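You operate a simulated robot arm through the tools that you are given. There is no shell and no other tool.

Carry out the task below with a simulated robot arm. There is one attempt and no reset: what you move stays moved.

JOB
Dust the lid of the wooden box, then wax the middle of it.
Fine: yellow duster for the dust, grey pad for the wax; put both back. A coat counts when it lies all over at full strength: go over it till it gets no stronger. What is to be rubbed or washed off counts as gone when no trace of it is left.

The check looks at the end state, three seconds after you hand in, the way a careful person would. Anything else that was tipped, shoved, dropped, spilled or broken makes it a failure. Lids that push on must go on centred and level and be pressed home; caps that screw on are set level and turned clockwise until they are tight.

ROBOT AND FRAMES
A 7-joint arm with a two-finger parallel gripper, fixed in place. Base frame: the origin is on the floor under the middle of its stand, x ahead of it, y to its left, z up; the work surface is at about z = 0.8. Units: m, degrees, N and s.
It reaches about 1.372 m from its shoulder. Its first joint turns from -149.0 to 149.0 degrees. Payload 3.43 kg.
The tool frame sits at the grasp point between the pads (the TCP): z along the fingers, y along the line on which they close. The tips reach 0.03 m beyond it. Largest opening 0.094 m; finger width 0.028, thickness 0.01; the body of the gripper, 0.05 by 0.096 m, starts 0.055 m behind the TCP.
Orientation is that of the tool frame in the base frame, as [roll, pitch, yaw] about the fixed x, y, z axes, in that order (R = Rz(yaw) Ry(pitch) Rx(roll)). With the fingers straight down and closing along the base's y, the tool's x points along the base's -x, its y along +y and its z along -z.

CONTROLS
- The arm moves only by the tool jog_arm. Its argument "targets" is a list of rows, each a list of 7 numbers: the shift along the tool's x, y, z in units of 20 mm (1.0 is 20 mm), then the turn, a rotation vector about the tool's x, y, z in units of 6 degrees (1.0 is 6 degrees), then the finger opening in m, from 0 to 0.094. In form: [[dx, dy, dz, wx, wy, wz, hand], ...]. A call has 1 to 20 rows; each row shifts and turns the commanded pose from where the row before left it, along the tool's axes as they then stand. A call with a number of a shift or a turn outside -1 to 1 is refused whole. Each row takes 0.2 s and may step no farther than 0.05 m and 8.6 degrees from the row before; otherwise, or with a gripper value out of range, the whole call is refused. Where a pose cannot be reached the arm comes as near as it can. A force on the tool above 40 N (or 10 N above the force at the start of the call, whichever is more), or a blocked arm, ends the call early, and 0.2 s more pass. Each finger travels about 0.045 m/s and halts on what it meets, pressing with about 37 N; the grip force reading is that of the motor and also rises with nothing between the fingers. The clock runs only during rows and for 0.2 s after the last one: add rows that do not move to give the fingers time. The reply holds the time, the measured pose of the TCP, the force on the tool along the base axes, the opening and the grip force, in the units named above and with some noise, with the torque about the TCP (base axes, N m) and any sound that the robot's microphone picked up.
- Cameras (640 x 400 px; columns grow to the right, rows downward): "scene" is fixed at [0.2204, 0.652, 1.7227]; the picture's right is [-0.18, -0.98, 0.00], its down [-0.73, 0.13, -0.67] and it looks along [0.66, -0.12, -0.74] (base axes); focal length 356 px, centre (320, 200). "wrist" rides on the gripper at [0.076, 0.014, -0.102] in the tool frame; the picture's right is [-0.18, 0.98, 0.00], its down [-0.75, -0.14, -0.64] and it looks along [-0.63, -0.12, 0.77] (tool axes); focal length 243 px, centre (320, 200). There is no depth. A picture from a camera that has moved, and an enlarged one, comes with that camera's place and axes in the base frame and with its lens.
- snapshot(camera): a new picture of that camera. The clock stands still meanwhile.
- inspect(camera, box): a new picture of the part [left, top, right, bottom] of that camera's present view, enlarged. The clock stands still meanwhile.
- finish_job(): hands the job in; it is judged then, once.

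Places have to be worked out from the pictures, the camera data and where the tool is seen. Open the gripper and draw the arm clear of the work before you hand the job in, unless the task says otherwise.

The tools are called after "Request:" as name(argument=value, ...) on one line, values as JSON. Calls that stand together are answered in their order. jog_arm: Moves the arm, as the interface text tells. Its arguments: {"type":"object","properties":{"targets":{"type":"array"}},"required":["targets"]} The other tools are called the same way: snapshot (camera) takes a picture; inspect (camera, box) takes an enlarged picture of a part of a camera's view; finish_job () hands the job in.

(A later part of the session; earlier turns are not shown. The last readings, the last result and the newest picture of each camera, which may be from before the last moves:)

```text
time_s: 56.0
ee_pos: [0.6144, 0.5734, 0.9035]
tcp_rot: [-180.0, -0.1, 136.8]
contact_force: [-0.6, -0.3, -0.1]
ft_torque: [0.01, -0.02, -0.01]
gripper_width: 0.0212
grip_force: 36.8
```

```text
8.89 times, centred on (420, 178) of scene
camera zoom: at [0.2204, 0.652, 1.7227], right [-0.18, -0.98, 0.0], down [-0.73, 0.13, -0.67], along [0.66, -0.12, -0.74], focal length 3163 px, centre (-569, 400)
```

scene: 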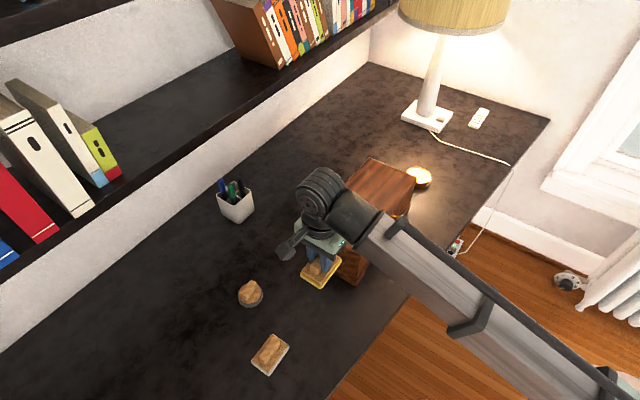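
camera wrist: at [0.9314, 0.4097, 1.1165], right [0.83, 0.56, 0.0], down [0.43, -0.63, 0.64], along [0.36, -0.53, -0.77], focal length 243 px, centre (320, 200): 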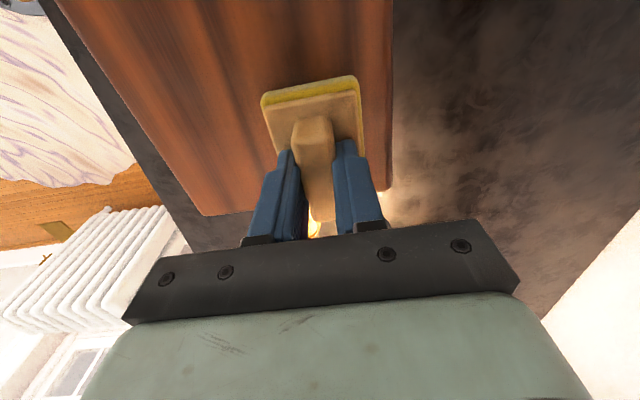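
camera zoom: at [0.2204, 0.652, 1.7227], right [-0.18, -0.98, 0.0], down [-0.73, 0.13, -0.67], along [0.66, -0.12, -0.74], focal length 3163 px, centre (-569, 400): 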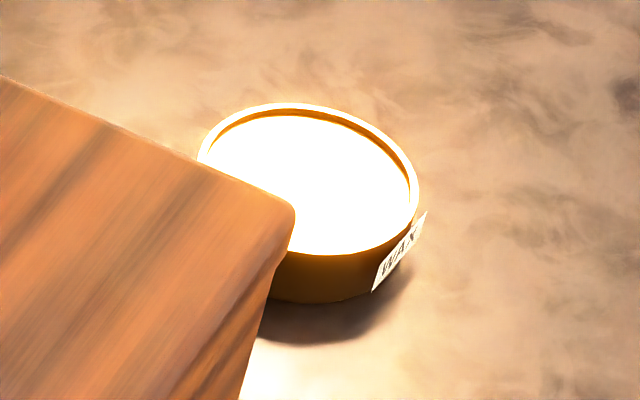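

The tin behind the box is labelled WAX, so the grey pad gets its wax there. Before putting the duster down I look closely at the lid for any leftover haze.

Request:
inspect(camera="scene", box=[335, 175, 395, 220])

Request:
inspect(camera="scene", box=[355, 155, 415, 200])

Request:
inspect(camera="scene", box=[310, 195, 370, 240])

```text
8.89 times, centred on (365, 198) of scene
camera zoom: at [0.2204, 0.652, 1.7227], right [-0.18, -0.98, 0.0], down [-0.73, 0.13, -0.67], along [0.66, -0.12, -0.74], focal length 3163 px, centre (-80, 222)
```

zoom: 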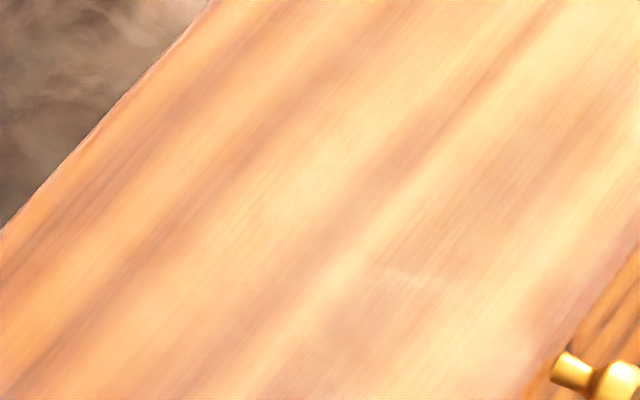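

```text
8.89 times, centred on (385, 178) of scene
camera zoom: at [0.2204, 0.652, 1.7227], right [-0.18, -0.98, 0.0], down [-0.73, 0.13, -0.67], along [0.66, -0.12, -0.74], focal length 3163 px, centre (-258, 400)
```

zoom: 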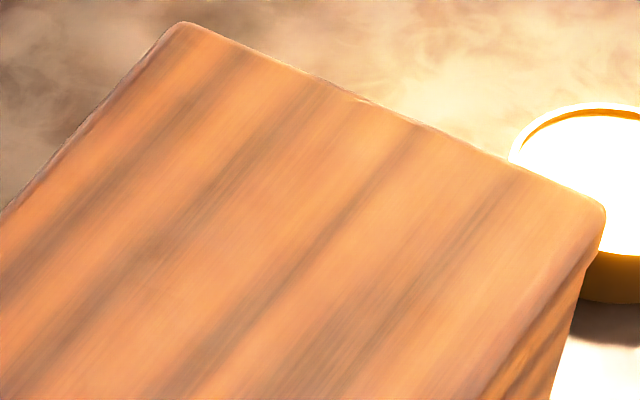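

```text
8.89 times, centred on (340, 218) of scene
camera zoom: at [0.2204, 0.652, 1.7227], right [-0.18, -0.98, 0.0], down [-0.73, 0.13, -0.67], along [0.66, -0.12, -0.74], focal length 3163 px, centre (142, 44)
```

zoom: 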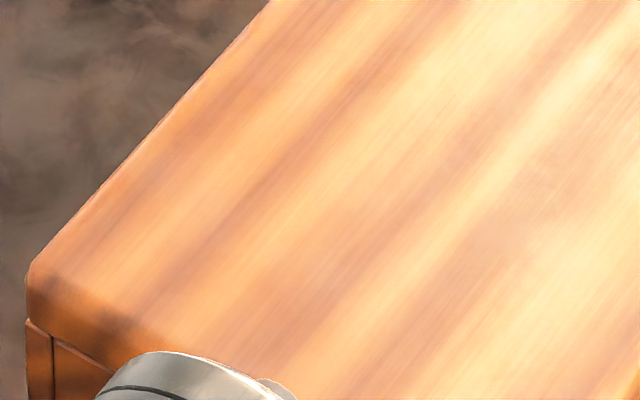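

There is a faint pale wisp near scene pixel (376, 206), about u≈0, v≈−0.035 on the lid. I zoom in on that spot to decide whether it is dust or grain.

Request:
inspect(camera="scene", box=[362, 195, 392, 217])

Request:
inspect(camera="scene", box=[325, 170, 405, 230])

```text
16.00 times, centred on (377, 206) of scene
camera zoom: at [0.2204, 0.652, 1.7227], right [-0.18, -0.98, 0.0], down [-0.73, 0.13, -0.67], along [0.66, -0.12, -0.74], focal length 5694 px, centre (-592, 104)
```

zoom: 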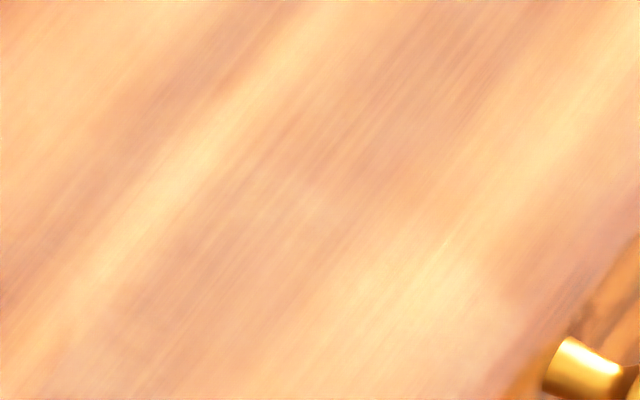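

```text
6.67 times, centred on (365, 200) of scene
camera zoom: at [0.2204, 0.652, 1.7227], right [-0.18, -0.98, 0.0], down [-0.73, 0.13, -0.67], along [0.66, -0.12, -0.74], focal length 2372 px, centre (20, 200)
```

zoom: 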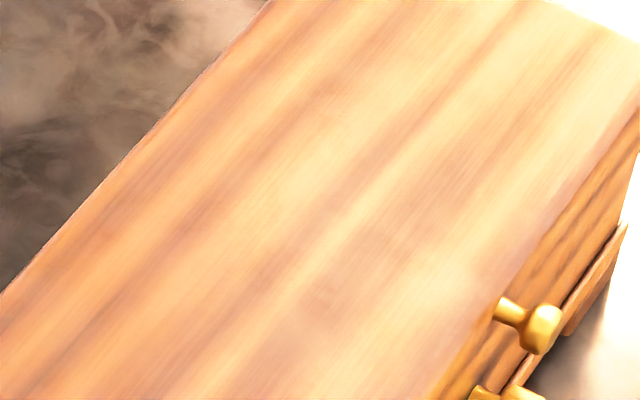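

It looks like grain and lamp glare, but I want to be certain. I carry the duster back up and hover beside the lid so the wrist camera sees that spot close up without the glare.

Request:
jog_arm(targets=[[0, 0, -1, 0, 0, 0, 0.0], [0, 0, -1, 0, 0, 0, 0.0], [0, 0, -1, 0, 0, 0, 0.0], [0, 0, -1, 0, 0, 0, 0.0], [0, 0, -1, 0, 0, 0, 0.0], [0, 0, -1, 0, 0, 0, 0.0], [0, 0, -1, 0, 0, 0, 0.0], [0, 0, -1, 0, 0, 0, 0.0], [0, 0, -1, 0, 0, 0, 0.0], [0, 0, 0, 0, 0, 0.3, 0.0]])

Request:
jog_arm(targets=[[-0.95, -0.226, 0, 0, 0, 0, 0.0], [-0.95, -0.226, 0, 0, 0, 0, 0.0], [-0.95, -0.226, 0, 0, 0, 0, 0.0], [-0.95, -0.226, 0, 0, 0, 0, 0.0], [-0.95, -0.226, 0, 0, 0, 0, 0.0], [-0.95, -0.226, 0, 0, 0, 0, 0.0], [-0.95, -0.226, 0, 0, 0, 0, 0.0], [-0.95, -0.226, 0, 0, 0, 0, 0.0], [-0.95, -0.226, 0, 0, 0, 0, 0.0], [-0.95, -0.226, 0, 0, 0, 0, 0.0], [-0.95, -0.226, 0, 0, 0, 0, 0.0], [-0.95, -0.226, 0, 0, 0, 0, 0.0], [-0.95, -0.226, 0, 0, 0, 0, 0.0], [0, 0, 0, 0, 0, 0, 0.0]])

Request:
snapshot(camera="wrist")

Request:
inspect(camera="wrist", box=[350, 20, 600, 180])

```text
time_s: 58.2
ee_pos: [0.6126, 0.5741, 1.0839]
tcp_rot: [180.0, -0.1, 135.0]
contact_force: [-0.3, 0.1, -0.5]
ft_torque: [-0.01, -0.03, 0.01]
gripper_width: 0.0211
grip_force: 37.1
```

```text
time_s: 61.2
ee_pos: [0.7483, 0.3613, 1.0869]
tcp_rot: [-180.0, -0.1, 135.0]
contact_force: [0.0, 0.0, -0.7]
ft_torque: [0.0, -0.01, -0.02]
gripper_width: 0.0209
grip_force: 37.4
```

```text
taken
camera wrist: at [0.7053, 0.4254, 1.1881], right [0.83, 0.56, 0.0], down [0.43, -0.63, 0.64], along [0.36, -0.53, -0.77], focal length 243 px, centre (320, 200)
```

wrist: 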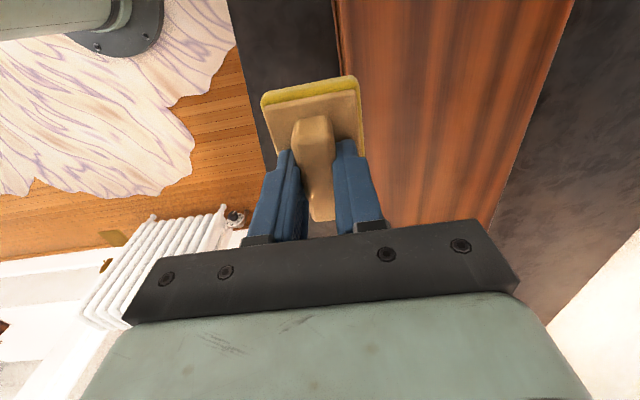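

```text
2.50 times, centred on (475, 100) of wrist
camera zoom: at [0.7053, 0.4254, 1.1881], right [0.83, 0.56, 0.0], down [0.43, -0.63, 0.64], along [0.36, -0.53, -0.77], focal length 606 px, centre (-68, 450)
```

zoom: 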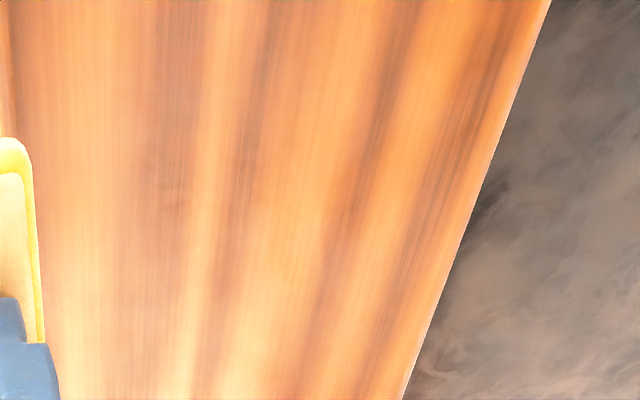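

No trace of dust in this view. I move 10 cm further along the lid and check the rest the same way.

Request:
jog_arm(targets=[[-1, 0, 0, 0, 0, 0, 0.0], [-1, 0, 0, 0, 0, 0, 0.0], [-1, 0, 0, 0, 0, 0, 0.0], [-1, 0, 0, 0, 0, 0, 0.0], [-1, 0, 0, 0, 0, 0, 0.0], [0, 0, 0, 0, 0, 0, 0.0]])

Request:
inspect(camera="wrist", box=[330, 0, 650, 220])

Request:
inspect(camera="wrist", box=[350, 80, 530, 220])

```text
time_s: 62.6
ee_pos: [0.8177, 0.2892, 1.0841]
tcp_rot: [179.9, 0.0, 135.0]
contact_force: [-0.1, 0.2, -0.3]
ft_torque: [-0.01, 0.01, 0.01]
gripper_width: 0.0211
grip_force: 37.0
```

```text
refused: 650 is not a number from 0 to 640
```

```text
2.86 times, centred on (440, 150) of wrist
camera zoom: at [0.7736, 0.3536, 1.1872], right [0.83, 0.56, 0.0], down [0.43, -0.63, 0.64], along [0.36, -0.53, -0.77], focal length 693 px, centre (-23, 343)
```

zoom: 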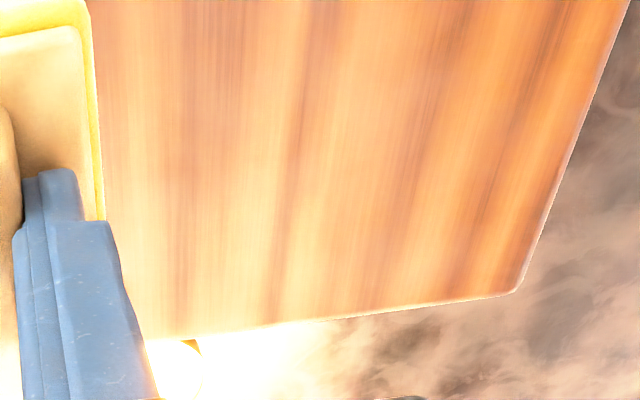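

The lid is clean everywhere. I take the duster back over its home spot.

Request:
jog_arm(targets=[[0.956, 0.162, 0, 0, 0, 0, 0.0], [0.956, 0.162, 0, 0, 0, 0, 0.0], [0.956, 0.162, 0, 0, 0, 0, 0.0], [0.956, 0.162, 0, 0, 0, 0, 0.0], [0.956, 0.162, 0, 0, 0, 0, 0.0], [0.956, 0.162, 0, 0, 0, 0, 0.0], [0.956, 0.162, 0, 0, 0, 0, 0.0], [0.956, 0.162, 0, 0, 0, 0, 0.0], [0.956, 0.162, 0, 0, 0, 0, 0.0], [0.956, 0.162, 0, 0, 0, 0, 0.0], [0.956, 0.162, 0, 0, 0, 0, 0.0], [0.956, 0.162, 0, 0, 0, 0, 0.0], [0.956, 0.162, 0, 0, 0, 0, 0.0], [0.956, 0.162, 0, 0, 0, 0, 0.0], [0.956, 0.162, 0, 0, 0, 0, 0.0], [0.956, 0.162, 0, 0, 0, 0, 0.0], [0.956, 0.162, 0, 0, 0, 0, 0.0], [0.956, 0.162, 0, 0, 0, 0, 0.0], [0, 0, 0, 0, 0, -0.3, 0.0], [0, 0, 0, 0, 0, 0, 0.0]])

Request:
jog_arm(targets=[[0, 0, 1, 0, 0, 0, 0.0], [0, 0, 1, 0, 0, 0, 0.0], [0, 0, 1, 0, 0, 0, 0.0], [0, 0, 1, 0, 0, 0, 0.0], [0, 0, 1, 0, 0, 0, 0.0], [0, 0, 1, 0, 0, 0, 0.0], [0, 0, 1, 0, 0, 0, 0.0], [0, 0, 1, 0, 0, 0, 0.0], [0, 0, 0, 0, 0, 0, 0.0], [0, 0, 0, 0, 0, 0, 0.0]])

```text
time_s: 66.8
ee_pos: [0.6155, 0.5705, 1.0845]
tcp_rot: [-180.0, -0.1, 136.8]
contact_force: [0.6, -0.1, -1.7]
ft_torque: [-0.01, -0.01, 0.01]
gripper_width: 0.0212
grip_force: 36.6
```

```text
time_s: 69.0
ee_pos: [0.6153, 0.5699, 0.9251]
tcp_rot: [-179.9, 0.0, 136.8]
contact_force: [-0.6, -0.3, -0.7]
ft_torque: [-0.01, -0.02, -0.04]
gripper_width: 0.0212
grip_force: 36.6
```

I correct 3–4 mm sideways, lower to just above the desk and check.

Request:
jog_arm(targets=[[0.1, 0.14, 0, 0, 0, 0, 0.0], [0, 0, 1, 0, 0, 0, 0.0], [0, 0, 1, 0, 0, 0, 0.0], [0, 0, 0.8, 0, 0, 0, 0.0], [0, 0, 0, 0, 0, 0, 0.0], [0, 0, 0, 0, 0, 0, 0.0]])

Request:
jog_arm(targets=[[0, 0, 0, 0, 0, 0, 0.0], [0, 0, 0, 0, 0, 0, 0.0]])

Request:
inspect(camera="scene", box=[290, 270, 360, 345])

```text
time_s: 70.4
ee_pos: [0.6147, 0.576, 0.8697]
tcp_rot: [180.0, -0.1, 136.8]
contact_force: [1.0, 0.8, 0.0]
ft_torque: [-0.01, 0.02, -0.01]
gripper_width: 0.0211
grip_force: 36.6
```

```text
time_s: 71.0
ee_pos: [0.6158, 0.5741, 0.8698]
tcp_rot: [180.0, -0.1, 136.7]
contact_force: [0.0, 0.1, -0.3]
ft_torque: [-0.02, 0.0, 0.02]
gripper_width: 0.0211
grip_force: 37.1
```

```text
5.33 times, centred on (325, 308) of scene
camera zoom: at [0.2204, 0.652, 1.7227], right [-0.18, -0.98, 0.0], down [-0.73, 0.13, -0.67], along [0.66, -0.12, -0.74], focal length 1898 px, centre (293, -373)
```

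zoom: 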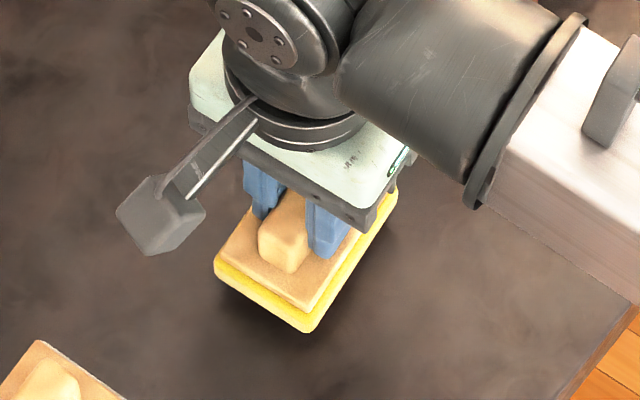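

Aligned with the original place. I lower about 11 mm, then feel for the desk in half-millimetre steps.

Request:
jog_arm(targets=[[0, 0, 0.2, 0, 0, 0, 0.0], [0, 0, 0.2, 0, 0, 0, 0.0], [0, 0, 0.1, 0, 0, 0, 0.0], [0, 0, 0.05, 0, 0, 0, 0.0], [0, 0, 0, 0, 0, 0, 0.0], [0, 0, 0, 0, 0, 0, 0.0]])

```text
time_s: 72.4
ee_pos: [0.6148, 0.5757, 0.8589]
tcp_rot: [180.0, -0.1, 136.9]
contact_force: [-0.6, -0.4, 0.4]
ft_torque: [0.0, 0.04, -0.02]
gripper_width: 0.0209
grip_force: 37.2
```

Request:
jog_arm(targets=[[0, 0, 0.05, 0, 0, 0, 0.0], [0, 0, 0, 0, 0, 0, 0.0], [0, 0, 0, 0, 0, 0, 0.0]])

```text
time_s: 73.2
ee_pos: [0.616, 0.5748, 0.8569]
tcp_rot: [-180.0, -0.1, 136.8]
contact_force: [0.0, 0.3, -1.1]
ft_torque: [0.02, 0.0, 0.03]
gripper_width: 0.021
grip_force: 37.1
```

No contact yet; another millimetre.

Request:
jog_arm(targets=[[0, 0, 0.05, 0, 0, 0, 0.0], [0, 0, 0, 0, 0, 0, 0.0], [0, 0, 0, 0, 0, 0, 0.0]])

```text
time_s: 74.0
ee_pos: [0.615, 0.5745, 0.8554]
tcp_rot: [180.0, -0.2, 136.8]
contact_force: [1.4, -0.5, -1.1]
ft_torque: [0.01, 0.0, 0.01]
gripper_width: 0.0209
grip_force: 37.1
```

Request:
jog_arm(targets=[[0, 0, 0.04, 0, 0, 0, 0.0], [0, 0, 0, 0, 0, 0, 0.0], [0, 0, 0, 0, 0, 0, 0.0]])

```text
time_s: 74.8
ee_pos: [0.6155, 0.5753, 0.8546]
tcp_rot: [-180.0, -0.2, 136.7]
contact_force: [-0.9, -0.3, 1.8]
ft_torque: [-0.03, -0.03, 0.0]
gripper_width: 0.0211
grip_force: 36.8
```

Touching lightly (1.8 N). One small step more to confirm, then open the fingers gently.

Request:
jog_arm(targets=[[0, 0, 0.015, 0, 0, 0, 0.0], [0, 0, 0, 0, 0, 0, 0.0], [0, 0, 0, 0, 0, 0, 0.0]])

```text
time_s: 75.6
ee_pos: [0.6163, 0.5749, 0.8547]
tcp_rot: [-179.9, 0.0, 136.8]
contact_force: [0.6, -1.7, 13.9]
ft_torque: [-0.17, -0.1, 0.0]
gripper_width: 0.0211
grip_force: 37.1
```

The duster is firmly on the desk. I relieve the press and open to 0.05.

Request:
jog_arm(targets=[[0, 0, -0.02, 0, 0, 0, 0.0], [0, 0, 0, 0, 0, 0, 0.025], [0, 0, 0, 0, 0, 0, 0.035], [0, 0, 0, 0, 0, 0, 0.045], [0, 0, 0, 0, 0, 0, 0.05], [0, 0, 0, 0, 0, 0, 0.05], [0, 0, 0, 0, 0, 0, 0.05]])

Request:
jog_arm(targets=[[0, 0, -0.4, 0, 0, 0, 0.05], [0, 0, -0.8, 0, 0, 0, 0.05], [0, 0, -1, 0, 0, 0, 0.05], [0, 0, -1, 0, 0, 0, 0.05], [0, 0, -1, 0, 0, 0, 0.05], [0, 0, -1, 0, 0, 0, 0.05], [0, 0, -1, 0, 0, 0, 0.05], [0, 0, 0, 0, 0, 0, 0.05]])

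Request:
snapshot(camera="wrist")

Request:
inspect(camera="scene", box=[220, 260, 380, 390])

```text
time_s: 77.2
ee_pos: [0.6162, 0.5757, 0.8545]
tcp_rot: [-180.0, -0.1, 136.8]
contact_force: [-0.2, -0.2, -0.3]
ft_torque: [-0.01, 0.03, 0.04]
gripper_width: 0.05
grip_force: 0.0
```

```text
time_s: 79.0
ee_pos: [0.6156, 0.5728, 0.9789]
tcp_rot: [180.0, -0.1, 136.7]
contact_force: [0.1, -0.7, 0.1]
ft_torque: [0.02, 0.01, 0.0]
gripper_width: 0.0503
grip_force: 0.0
```

```text
taken
camera wrist: at [0.5701, 0.6371, 1.0806], right [0.81, 0.59, 0.0], down [0.45, -0.62, 0.64], along [0.38, -0.52, -0.77], focal length 243 px, centre (320, 200)
```

wrist: 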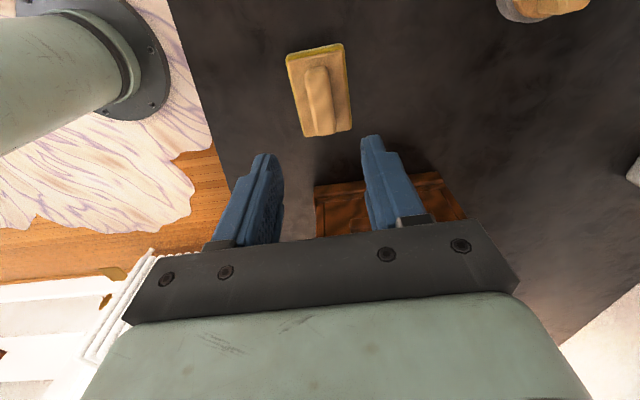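

```text
3.08 times, centred on (300, 325) of scene
camera zoom: at [0.2204, 0.652, 1.7227], right [-0.18, -0.98, 0.0], down [-0.73, 0.13, -0.67], along [0.66, -0.12, -0.74], focal length 1095 px, centre (382, -185)
```

zoom: 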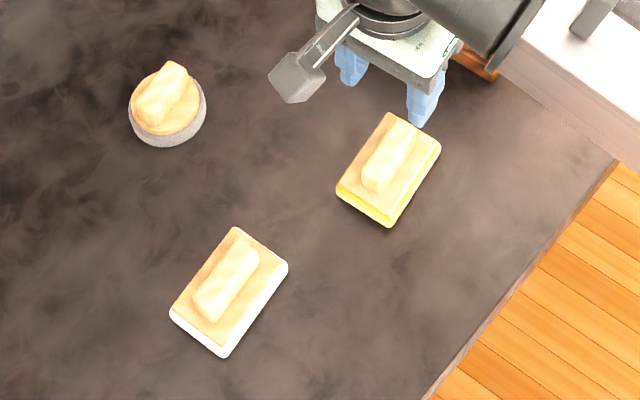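

The duster sits where it was. Now I move across to the round grey pad at about (0.708, 0.755), whose handle runs at roughly −41°.

Request:
jog_arm(targets=[[0.29, 0.98, 0, 0, 0, 0, 0.05], [0.29, 0.98, 0, 0, 0, 0, 0.05], [0.29, 0.98, 0, 0, 0, 0, 0.05], [0.29, 0.98, 0, 0, 0, 0, 0.05], [0.29, 0.98, 0, 0, 0, 0, 0.05], [0.29, 0.98, 0, 0, 0, 0, 0.05], [0.29, 0.98, 0, 0, 0, 0, 0.05], [0.29, 0.98, 0, 0, 0, 0, 0.05], [0.29, 0.98, 0, 0, 0, 0, 0.05], [0.29, 0.98, 0, 0, 0, 0, 0.05], [0, 0, 0, 0, 0, 0, 0.05], [0, 0, 0, 0, 0, 0, 0.05]])

Request:
snapshot(camera="wrist")

Request:
snapshot(camera="scene")

Request:
inspect(camera="wrist", box=[240, 20, 400, 150])

```text
time_s: 81.6
ee_pos: [0.7076, 0.7552, 0.9785]
tcp_rot: [180.0, -0.1, 136.9]
contact_force: [-0.4, 0.3, 0.5]
ft_torque: [0.01, -0.01, -0.03]
gripper_width: 0.05
grip_force: 0.1
```

```text
taken
camera wrist: at [0.6635, 0.8193, 1.081], right [0.81, 0.59, 0.0], down [0.45, -0.62, 0.64], along [0.38, -0.52, -0.77], focal length 243 px, centre (320, 200)
```

wrist: 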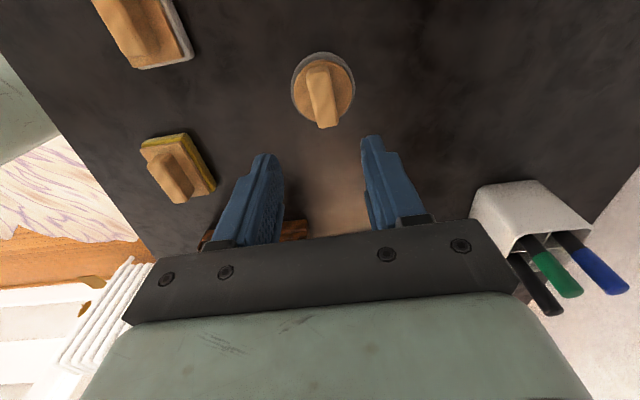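

```text
taken
```

scene: 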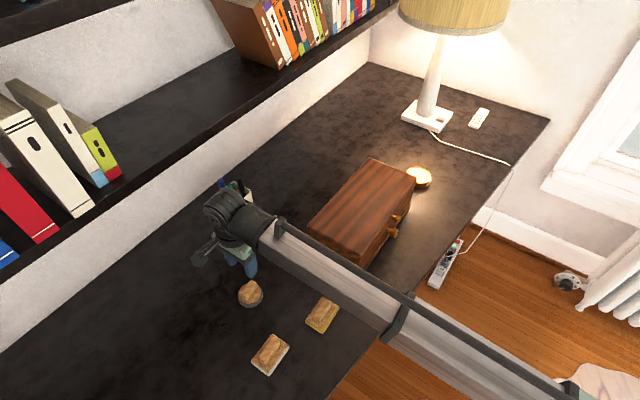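

```text
3.08 times, centred on (320, 85) of wrist
camera zoom: at [0.6635, 0.8193, 1.081], right [0.81, 0.59, 0.0], down [0.45, -0.62, 0.64], along [0.38, -0.52, -0.77], focal length 746 px, centre (320, 554)
```

zoom: 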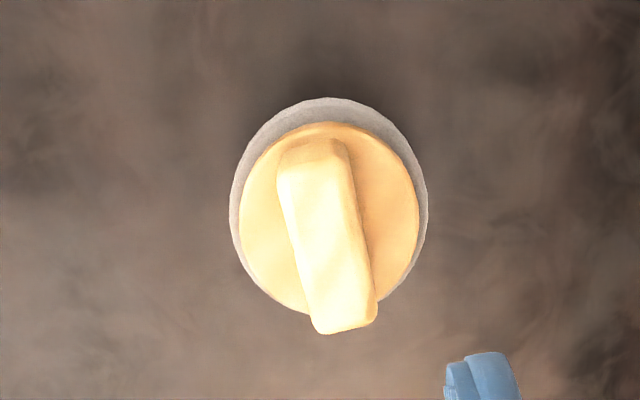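

The grey pad's centre works out at about (0.709, 0.761), diameter ≈0.068, handle at −42.5°, so the present yaw fits. I trim 6 mm sideways and descend to about z = 0.868.

Request:
jog_arm(targets=[[0.16, 0.26, 0, 0, 0, 0, 0.05], [0, 0, 1, 0, 0, 0, 0.05], [0, 0, 1, 0, 0, 0, 0.05], [0, 0, 1, 0, 0, 0, 0.05], [0, 0, 1, 0, 0, 0, 0.05], [0, 0, 0.8, 0, 0, 0, 0.05], [0, 0, 0.7, 0, 0, 0, 0.05], [0, 0, 0, 0, 0, 0, 0.05], [0, 0, 0, 0, 0, 0, 0.05]])

Request:
inspect(camera="wrist", box=[220, 60, 420, 240])

Request:
inspect(camera="scene", box=[215, 240, 295, 320])

```text
time_s: 83.6
ee_pos: [0.7081, 0.7643, 0.8685]
tcp_rot: [180.0, 0.0, 136.9]
contact_force: [-0.3, 0.2, 0.6]
ft_torque: [0.01, 0.04, -0.03]
gripper_width: 0.05
grip_force: 0.1
```

```text
2.22 times, centred on (320, 150) of wrist
camera zoom: at [0.6632, 0.8269, 0.9702], right [0.81, 0.59, 0.0], down [0.45, -0.62, 0.64], along [0.38, -0.52, -0.77], focal length 539 px, centre (320, 311)
```

zoom: 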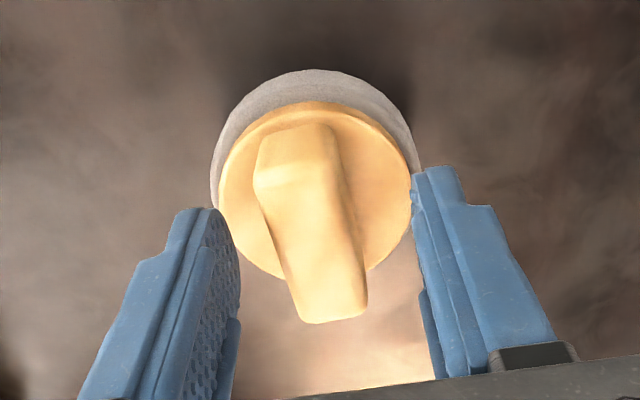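

```text
5.00 times, centred on (255, 280) of scene
camera zoom: at [0.2204, 0.652, 1.7227], right [-0.18, -0.98, 0.0], down [-0.73, 0.13, -0.67], along [0.66, -0.12, -0.74], focal length 1779 px, centre (645, -200)
```

zoom: 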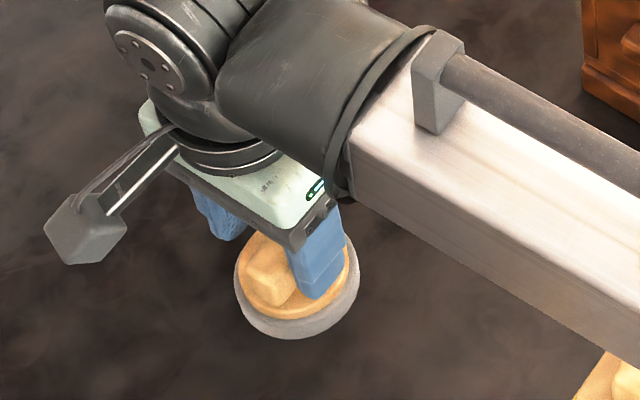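

The fingers straddle the bar. I go down 12 mm and close.

Request:
jog_arm(targets=[[0, 0, 0.2, 0, 0, 0, 0.05], [0, 0, 0.2, 0, 0, 0, 0.05], [0, 0, 0.2, 0, 0, 0, 0.05], [0, 0, 0, 0, 0, 0, 0.05], [0, 0, 0, 0, 0, 0, 0.04], [0, 0, 0, 0, 0, 0, 0.03], [0, 0, 0, 0, 0, 0, 0.02], [0, 0, 0, 0, 0, 0, 0.01], [0, 0, 0, 0, 0, 0, 0.0], [0, 0, 0, 0, 0, 0, 0.0], [0, 0, 0, 0, 0, 0, 0.0], [0, 0, 0, 0, 0, 0, 0.0]])

Request:
inspect(camera="wrist", box=[220, 60, 420, 240])

```text
time_s: 86.2
ee_pos: [0.7069, 0.7617, 0.8561]
tcp_rot: [179.9, 0.0, 136.7]
contact_force: [0.1, 0.0, 0.1]
ft_torque: [0.0, -0.02, 0.0]
gripper_width: 0.021
grip_force: 36.7
```

```text
2.22 times, centred on (320, 150) of wrist
camera zoom: at [0.6632, 0.8263, 0.9578], right [0.81, 0.59, 0.0], down [0.45, -0.62, 0.64], along [0.38, -0.52, -0.77], focal length 539 px, centre (320, 311)
```

zoom: 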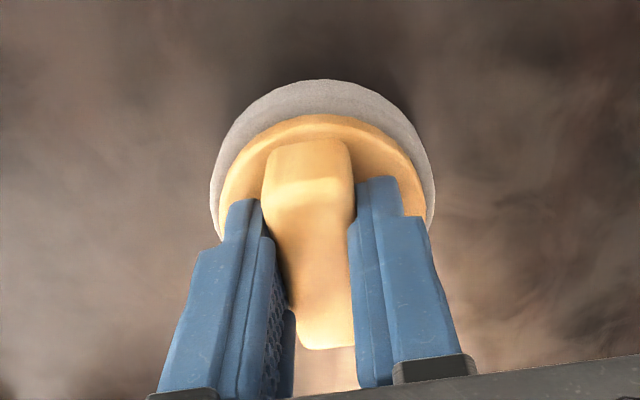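

Grey pad is held (0.021, 37 N). I record the pose again for the return, then lift it to z ≈ 1.1.

Request:
jog_arm(targets=[[0, 0, 0, 0, 0, 0, 0.0]])

Request:
jog_arm(targets=[[0, 0, -0.3, 0, 0, 0, 0.0], [0, 0, -0.6, 0, 0, 0, 0.0], [0, 0, -1, 0, 0, 0, 0.0], [0, 0, -1, 0, 0, 0, 0.0], [0, 0, -1, 0, 0, 0, 0.0], [0, 0, -1, 0, 0, 0, 0.0], [0, 0, -1, 0, 0, 0, 0.0], [0, 0, -1, 0, 0, 0, 0.0], [0, 0, -1, 0, 0, 0, 0.0], [0, 0, -1, 0, 0, 0, 0.0], [0, 0, -1, 0, 0, 0, 0.0], [0, 0, -1, 0, 0, 0, 0.0], [0, 0, -1, 0, 0, 0, 0.0], [0, 0, 0, 0, 0, 0, 0.0]])

Request:
snapshot(camera="scene")

Request:
snapshot(camera="wrist")

```text
time_s: 86.6
ee_pos: [0.7081, 0.7629, 0.8545]
tcp_rot: [180.0, -0.1, 136.8]
contact_force: [1.0, -0.4, 1.6]
ft_torque: [-0.01, -0.06, -0.03]
gripper_width: 0.0209
grip_force: 36.8
```

```text
time_s: 89.6
ee_pos: [0.7088, 0.7643, 1.0958]
tcp_rot: [-180.0, -0.1, 136.8]
contact_force: [0.1, 0.4, -1.0]
ft_torque: [-0.02, -0.01, -0.01]
gripper_width: 0.0209
grip_force: 36.5
```

```text
taken
```

scene: 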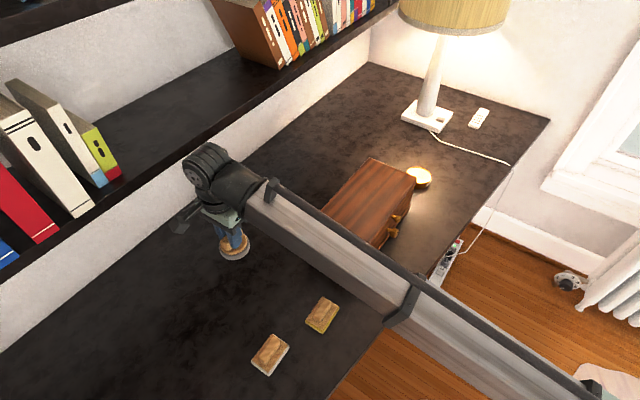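

```text
taken
camera wrist: at [0.6631, 0.8266, 1.1969], right [0.81, 0.59, 0.0], down [0.45, -0.62, 0.64], along [0.38, -0.52, -0.77], focal length 243 px, centre (320, 200)
```

wrist: 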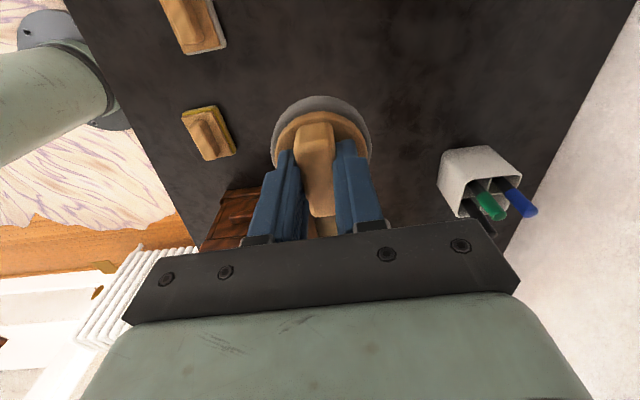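

I carry the pad at z ≈ 1.1 over toward the wax tin at about (1.07, 0.137).

Request:
jog_arm(targets=[[-0.7, -0.3, 0, 0, 0, 0, 0.0], [-0.99, -0.3, 0, 0, 0, 0, 0.0], [-0.99, -0.3, 0, 0, 0, 0, 0.0], [-0.99, -0.3, 0, 0, 0, 0, 0.0], [-0.99, -0.3, 0, 0, 0, 0, 0.0], [-0.99, -0.3, 0, 0, 0, 0, 0.0], [-0.99, -0.3, 0, 0, 0, 0, 0.0], [-0.99, -0.3, 0, 0, 0, 0, 0.0], [-0.99, -0.3, 0, 0, 0, 0, 0.0], [-0.99, -0.3, 0, 0, 0, 0, 0.0], [-0.99, -0.3, 0, 0, 0, 0, 0.0], [-0.99, -0.3, 0, 0, 0, 0, 0.0], [-0.99, -0.3, 0, 0, 0, 0, 0.0], [-0.99, -0.3, 0, 0, 0, 0, 0.0], [-0.99, -0.3, 0, 0, 0, 0, 0.0], [-0.99, -0.3, 0, 0, 0, 0, 0.0], [-0.99, -0.3, 0, 0, 0, 0, 0.0], [-0.99, -0.3, 0, 0, 0, 0, 0.0], [-0.99, -0.3, 0, 0, 0, 0, 0.0], [-0.99, -0.3, 0, 0, 0, 0, 0.0]])

Request:
jog_arm(targets=[[-0.99, -0.3, 0, 0, 0, 0, 0.0], [-0.99, -0.3, 0, 0, 0, 0, 0.0], [-0.99, -0.3, 0, 0, 0, 0, 0.0], [-0.99, -0.3, 0, 0, 0, 0, 0.0], [-0.99, -0.3, 0, 0, 0, 0, 0.0], [-0.99, -0.3, 0, 0, 0, 0, 0.0], [-0.99, -0.3, 0, 0, 0, 0, 0.0], [-0.99, -0.3, 0, 0, 0, 0, 0.0], [-0.99, -0.3, 0, 0, 0, 0, 0.0], [-0.99, -0.3, 0, 0, 0, 0, 0.0], [-0.99, -0.3, 0, 0, 0, 0, 0.0], [-0.99, -0.3, 0, 0, 0, 0, 0.0], [-0.99, -0.3, 0, 0, 0, 0, 0.0], [-0.99, -0.3, 0, 0, 0, 0, 0.0], [-0.99, -0.3, 0, 0, 0, 0, 0.0], [0, 0, 0, 0, 0, 0, 0.0]])

Request:
snapshot(camera="wrist")

Request:
snapshot(camera="scene")

```text
time_s: 93.8
ee_pos: [0.9114, 0.4063, 1.0925]
tcp_rot: [-180.0, -0.1, 136.8]
contact_force: [-0.5, -0.9, -0.4]
ft_torque: [0.0, 0.02, 0.02]
gripper_width: 0.0212
grip_force: 36.7
```

```text
time_s: 97.2
ee_pos: [1.0657, 0.139, 1.0921]
tcp_rot: [-179.9, -0.1, 136.8]
contact_force: [0.0, 0.2, -1.3]
ft_torque: [-0.01, 0.01, 0.02]
gripper_width: 0.0206
grip_force: 37.1
```

```text
taken
camera wrist: at [1.0213, 0.2023, 1.1953], right [0.81, 0.59, 0.0], down [0.45, -0.62, 0.64], along [0.38, -0.52, -0.77], focal length 243 px, centre (320, 200)
```

wrist: 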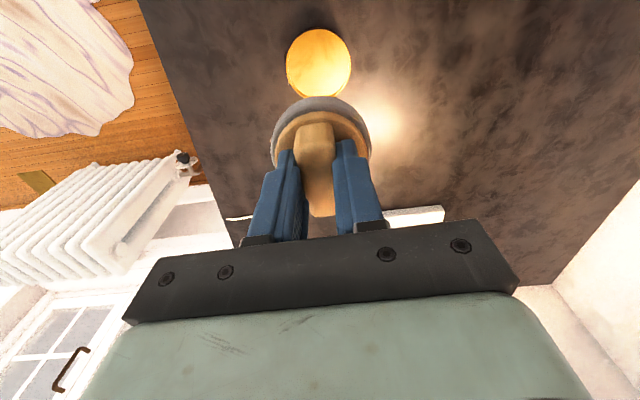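

```text
taken
```

scene: 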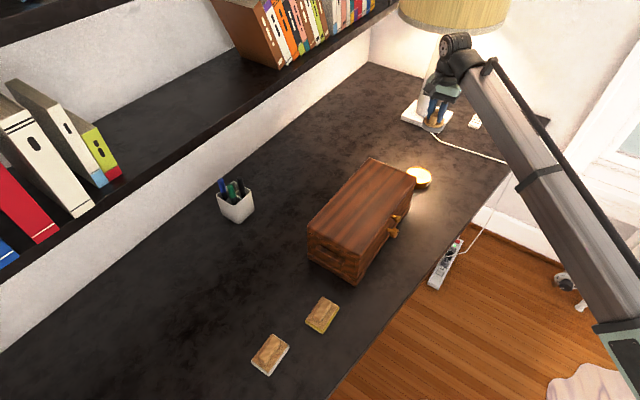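

The tin shows just above the pad in the wrist view. I enlarge it to fix its centre and rim.

Request:
inspect(camera="wrist", box=[250, 10, 390, 110])

Request:
inspect(camera="scene", box=[395, 155, 445, 200])

```text
4.00 times, centred on (320, 60) of wrist
camera zoom: at [1.0213, 0.2023, 1.1953], right [0.81, 0.59, 0.0], down [0.45, -0.62, 0.64], along [0.38, -0.52, -0.77], focal length 970 px, centre (320, 760)
```

zoom: 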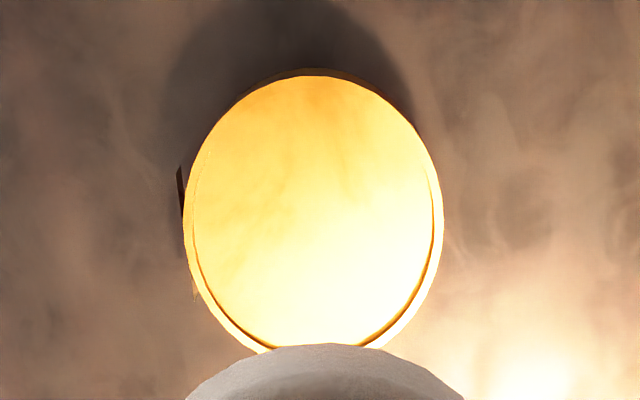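

```text
8.89 times, centred on (420, 178) of scene
camera zoom: at [0.2204, 0.652, 1.7227], right [-0.18, -0.98, 0.0], down [-0.73, 0.13, -0.67], along [0.66, -0.12, -0.74], focal length 3163 px, centre (-569, 400)
```

zoom: 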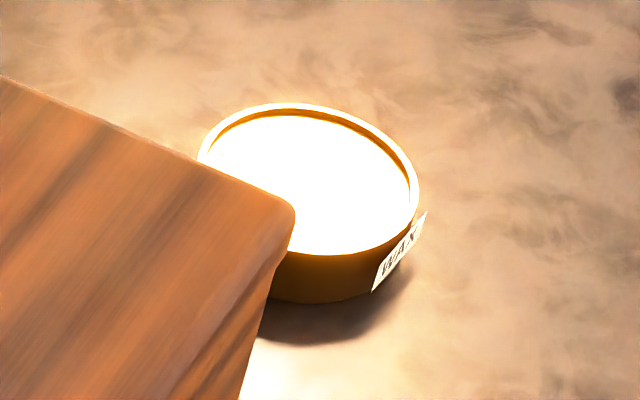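

From the wrist view the tin centre is about (1.059, 0.1455), outer diameter ≈0.086, wax just below the rim. I shift 9 mm toward it and come down to z ≈ 1.0 for a closer check.

Request:
jog_arm(targets=[[0.47, 0, 0, 0, 0, 0, 0.0], [0, 0, 1, 0, 0, 0, 0.0], [0, 0, 1, 0, 0, 0, 0.0], [0, 0, 1, 0, 0, 0, 0.0], [0, 0, 1, 0, 0, 0, 0.0], [0, 0, 0.6, 0, 0, 0, 0.0], [0, 0, 0, 0, 0, 0, 0.0], [0, 0, 0, 0, 0, 0, 0.0]])

Request:
snapshot(camera="wrist")

Request:
inspect(camera="wrist", box=[250, 30, 390, 140])

Request:
inspect(camera="scene", box=[380, 110, 470, 200])

```text
time_s: 99.0
ee_pos: [1.0587, 0.1469, 1.0012]
tcp_rot: [-179.9, -0.1, 136.8]
contact_force: [0.5, -0.7, -1.6]
ft_torque: [0.03, 0.0, 0.02]
gripper_width: 0.0212
grip_force: 37.2
```

```text
taken
camera wrist: at [1.0134, 0.2106, 1.103], right [0.81, 0.59, 0.0], down [0.45, -0.62, 0.64], along [0.38, -0.52, -0.77], focal length 243 px, centre (320, 200)
```

wrist: 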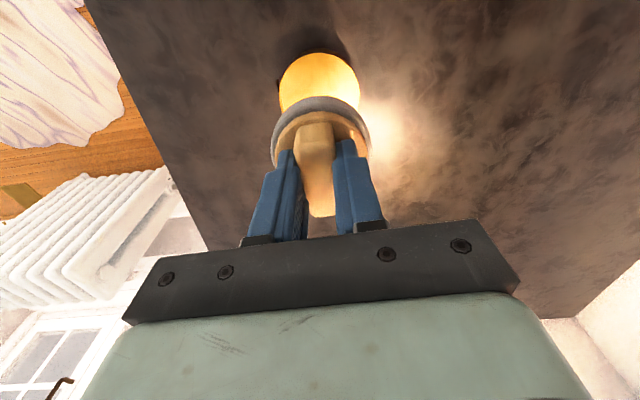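

```text
3.64 times, centred on (320, 85) of wrist
camera zoom: at [1.0134, 0.2106, 1.103], right [0.81, 0.59, 0.0], down [0.45, -0.62, 0.64], along [0.38, -0.52, -0.77], focal length 882 px, centre (320, 618)
```

zoom: 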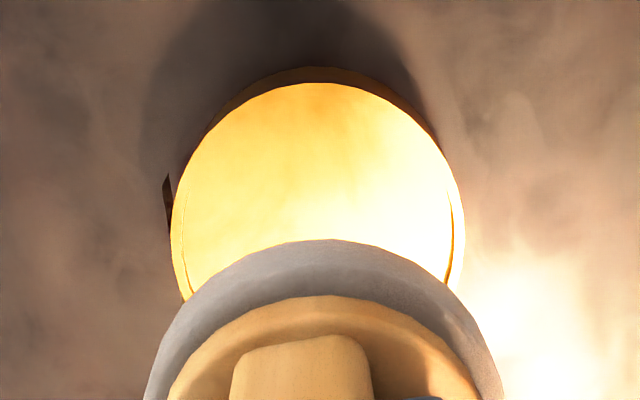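

```text
4.44 times, centred on (425, 155) of scene
camera zoom: at [0.2204, 0.652, 1.7227], right [-0.18, -0.98, 0.0], down [-0.73, 0.13, -0.67], along [0.66, -0.12, -0.74], focal length 1582 px, centre (-147, 400)
```

zoom: 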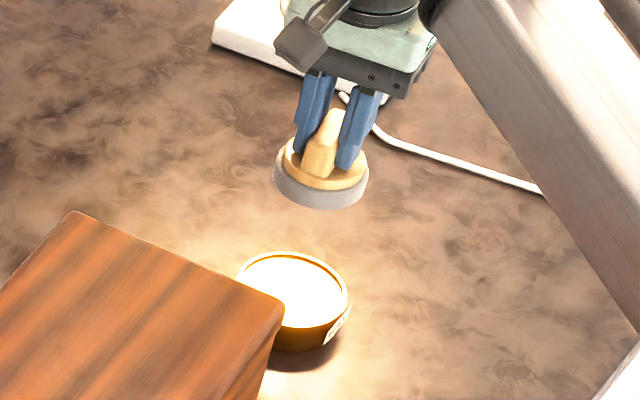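

Relative to the tin (centre ≈ (1.0605, 0.1445)) I am within 2 mm. I nudge 2 mm outward and descend to z ≈ 0.905, about 2 cm above the rim, watching clearance to the box.

Request:
jog_arm(targets=[[-0.1, 0, 0, 0, 0, 0, 0.0], [0, 0, 1, 0, 0, 0, 0.0], [0, 0, 1, 0, 0, 0, 0.0], [0, 0, 1, 0, 0, 0, 0.0], [0, 0, 1, 0, 0, 0, 0.0], [0, 0, 0.8, 0, 0, 0, 0.0], [0, 0, 0, 0, 0, 0, 0.0], [0, 0, 0, 0, 0, 0, 0.0]])

Request:
snapshot(camera="wrist")

Request:
inspect(camera="scene", box=[380, 110, 470, 200])

Request:
snapshot(camera="scene")

```text
time_s: 100.8
ee_pos: [1.059, 0.1463, 0.9046]
tcp_rot: [179.9, -0.1, 136.8]
contact_force: [0.4, 0.3, 0.5]
ft_torque: [0.01, 0.01, 0.01]
gripper_width: 0.0214
grip_force: 36.7
```

```text
taken
camera wrist: at [1.0147, 0.2083, 1.0073], right [0.81, 0.59, 0.0], down [0.45, -0.62, 0.64], along [0.38, -0.52, -0.77], focal length 243 px, centre (320, 200)
```

wrist: 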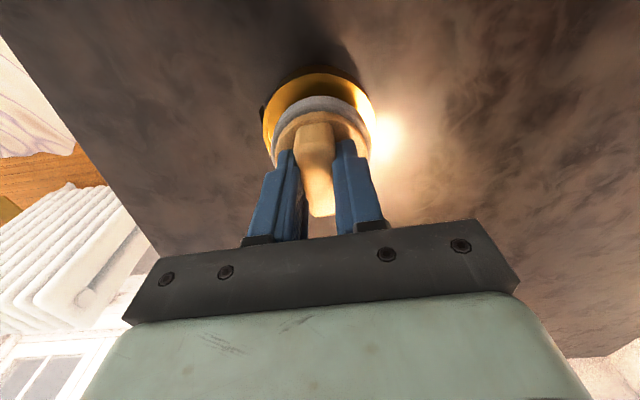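

```text
4.44 times, centred on (425, 155) of scene
camera zoom: at [0.2204, 0.652, 1.7227], right [-0.18, -0.98, 0.0], down [-0.73, 0.13, -0.67], along [0.66, -0.12, -0.74], focal length 1582 px, centre (-147, 400)
```

zoom: 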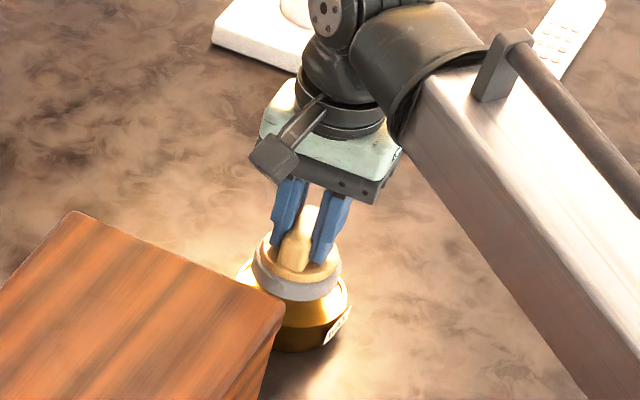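

```text
taken
```

scene: 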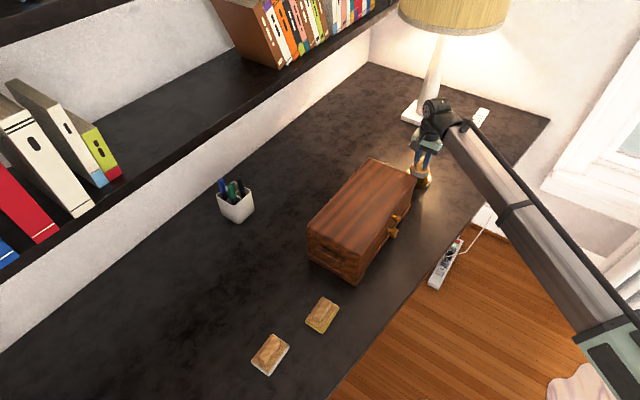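

Clearance to the box is good. I enlarge the wrist view to check how the pad sits inside the rim.

Request:
inspect(camera="wrist", box=[250, 50, 390, 150])

Request:
inspect(camera="scene", box=[400, 150, 445, 192])

```text
4.00 times, centred on (320, 100) of wrist
camera zoom: at [1.0147, 0.2083, 1.0073], right [0.81, 0.59, 0.0], down [0.45, -0.62, 0.64], along [0.38, -0.52, -0.77], focal length 970 px, centre (320, 600)
```

zoom: 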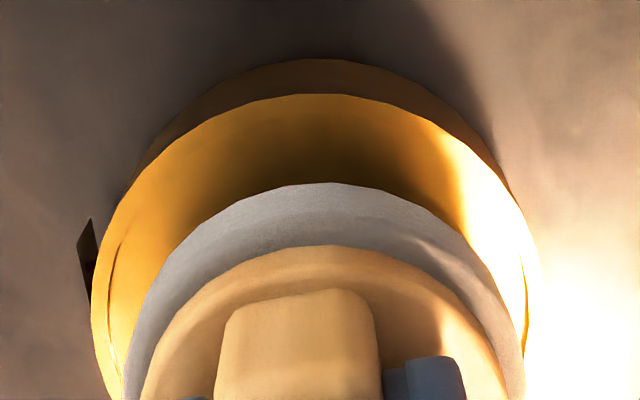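

```text
9.52 times, centred on (422, 171) of scene
camera zoom: at [0.2204, 0.652, 1.7227], right [-0.18, -0.98, 0.0], down [-0.73, 0.13, -0.67], along [0.66, -0.12, -0.74], focal length 3389 px, centre (-656, 476)
```

zoom: 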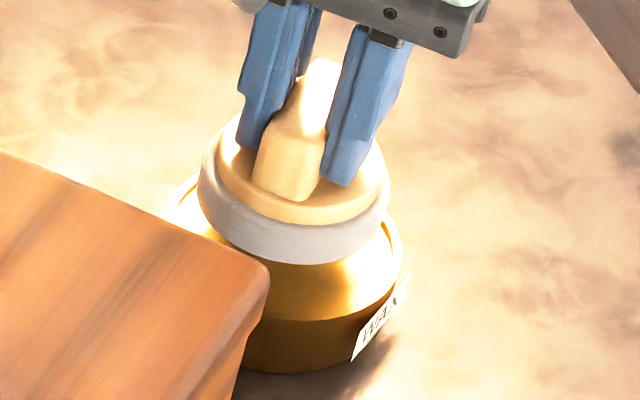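

The pad is within about 2 mm of the tin's centre with ≈6 mm clearance all round. I lower gently into the tin, reading the force.

Request:
jog_arm(targets=[[0, 0, 0.2, 0, 0, 0, 0.0], [0, 0, 0.2, 0, 0, 0, 0.0], [0, 0, 0.2, 0, 0, 0, 0.0], [0, 0, 0.2, 0, 0, 0, 0.0], [0, 0, 0, 0, 0, 0, 0.0], [0, 0, 0, 0, 0, 0, 0.0]])

Request:
inspect(camera="scene", box=[400, 150, 445, 192])

Request:
inspect(camera="wrist", box=[250, 50, 390, 150])

```text
time_s: 102.2
ee_pos: [1.0601, 0.1459, 0.8884]
tcp_rot: [179.9, 0.0, 136.8]
contact_force: [0.0, -0.2, -0.6]
ft_torque: [0.02, -0.01, -0.01]
gripper_width: 0.0214
grip_force: 36.9
```

```text
9.52 times, centred on (422, 171) of scene
camera zoom: at [0.2204, 0.652, 1.7227], right [-0.18, -0.98, 0.0], down [-0.73, 0.13, -0.67], along [0.66, -0.12, -0.74], focal length 3389 px, centre (-656, 476)
```

zoom: 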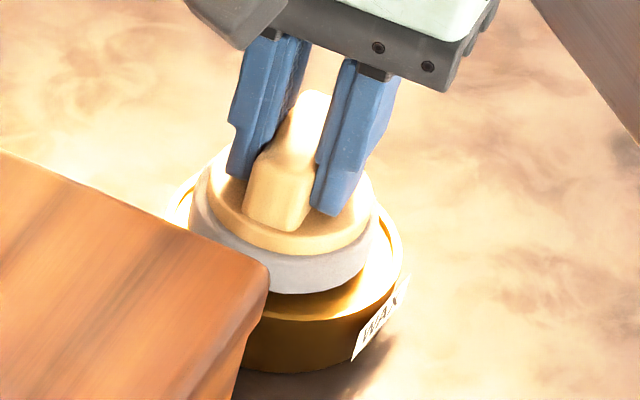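

```text
4.00 times, centred on (320, 100) of wrist
camera zoom: at [1.0154, 0.2083, 0.9915], right [0.81, 0.59, 0.0], down [0.45, -0.62, 0.64], along [0.38, -0.52, -0.77], focal length 970 px, centre (320, 600)
```

zoom: 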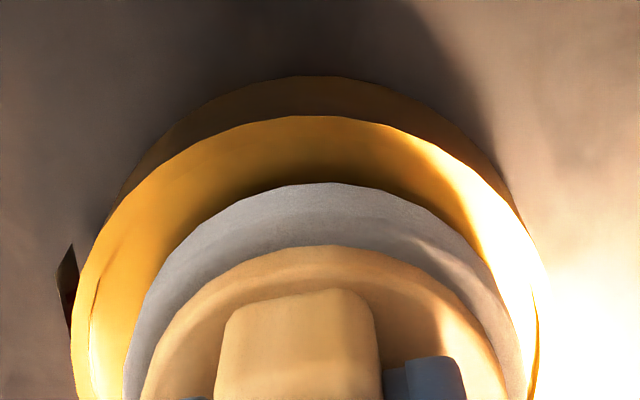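

The pad sits about 3 mm toward tool +y and 2 mm toward the near rim. I correct that and then lower in small steps into the wax.

Request:
jog_arm(targets=[[-0.1, -0.15, 0, 0, 0, 0, 0.0], [0, 0, 0.1, 0, 0, 0, 0.0], [0, 0, 0.1, 0, 0, 0, 0.0], [0, 0, 0, 0, 0, 0, 0.0], [0, 0, 0, 0, 0, 0, 0.0]])

Request:
inspect(camera="scene", box=[400, 150, 445, 192])

Request:
inspect(camera="wrist", box=[250, 60, 390, 160])

```text
time_s: 103.4
ee_pos: [1.0603, 0.1423, 0.886]
tcp_rot: [-180.0, -0.1, 136.8]
contact_force: [-0.1, 0.4, -0.3]
ft_torque: [-0.01, -0.02, 0.0]
gripper_width: 0.0213
grip_force: 37.3
```

```text
9.52 times, centred on (422, 171) of scene
camera zoom: at [0.2204, 0.652, 1.7227], right [-0.18, -0.98, 0.0], down [-0.73, 0.13, -0.67], along [0.66, -0.12, -0.74], focal length 3389 px, centre (-656, 476)
```

zoom: 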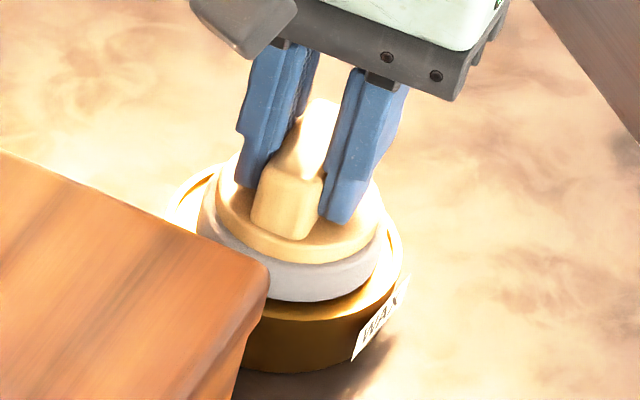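

```text
4.00 times, centred on (320, 110) of wrist
camera zoom: at [1.0141, 0.2049, 0.9878], right [0.81, 0.59, 0.0], down [0.45, -0.62, 0.64], along [0.38, -0.52, -0.77], focal length 970 px, centre (320, 560)
```

zoom: 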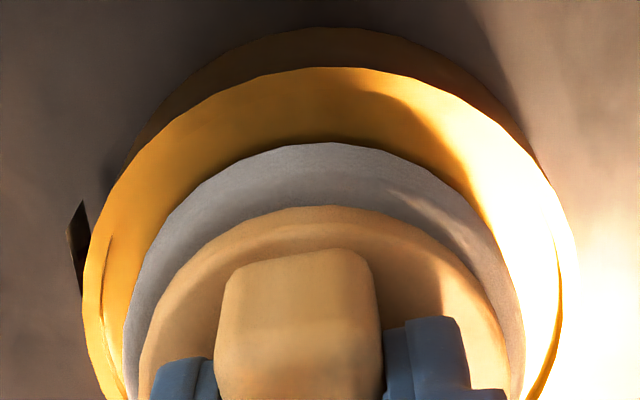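

Now well centred. I keep lowering, 2 mm per step with force readings.

Request:
jog_arm(targets=[[0, 0, 0.1, 0, 0, 0, 0.0], [0, 0, 0.1, 0, 0, 0, 0.0], [0, 0, 0, 0, 0, 0, 0.0], [0, 0, 0, 0, 0, 0, 0.0]])

```text
time_s: 104.4
ee_pos: [1.0594, 0.1419, 0.8838]
tcp_rot: [180.0, -0.1, 136.8]
contact_force: [0.8, 2.9, 25.5]
ft_torque: [0.14, 0.05, 0.02]
gripper_width: 0.0208
grip_force: 36.7
```

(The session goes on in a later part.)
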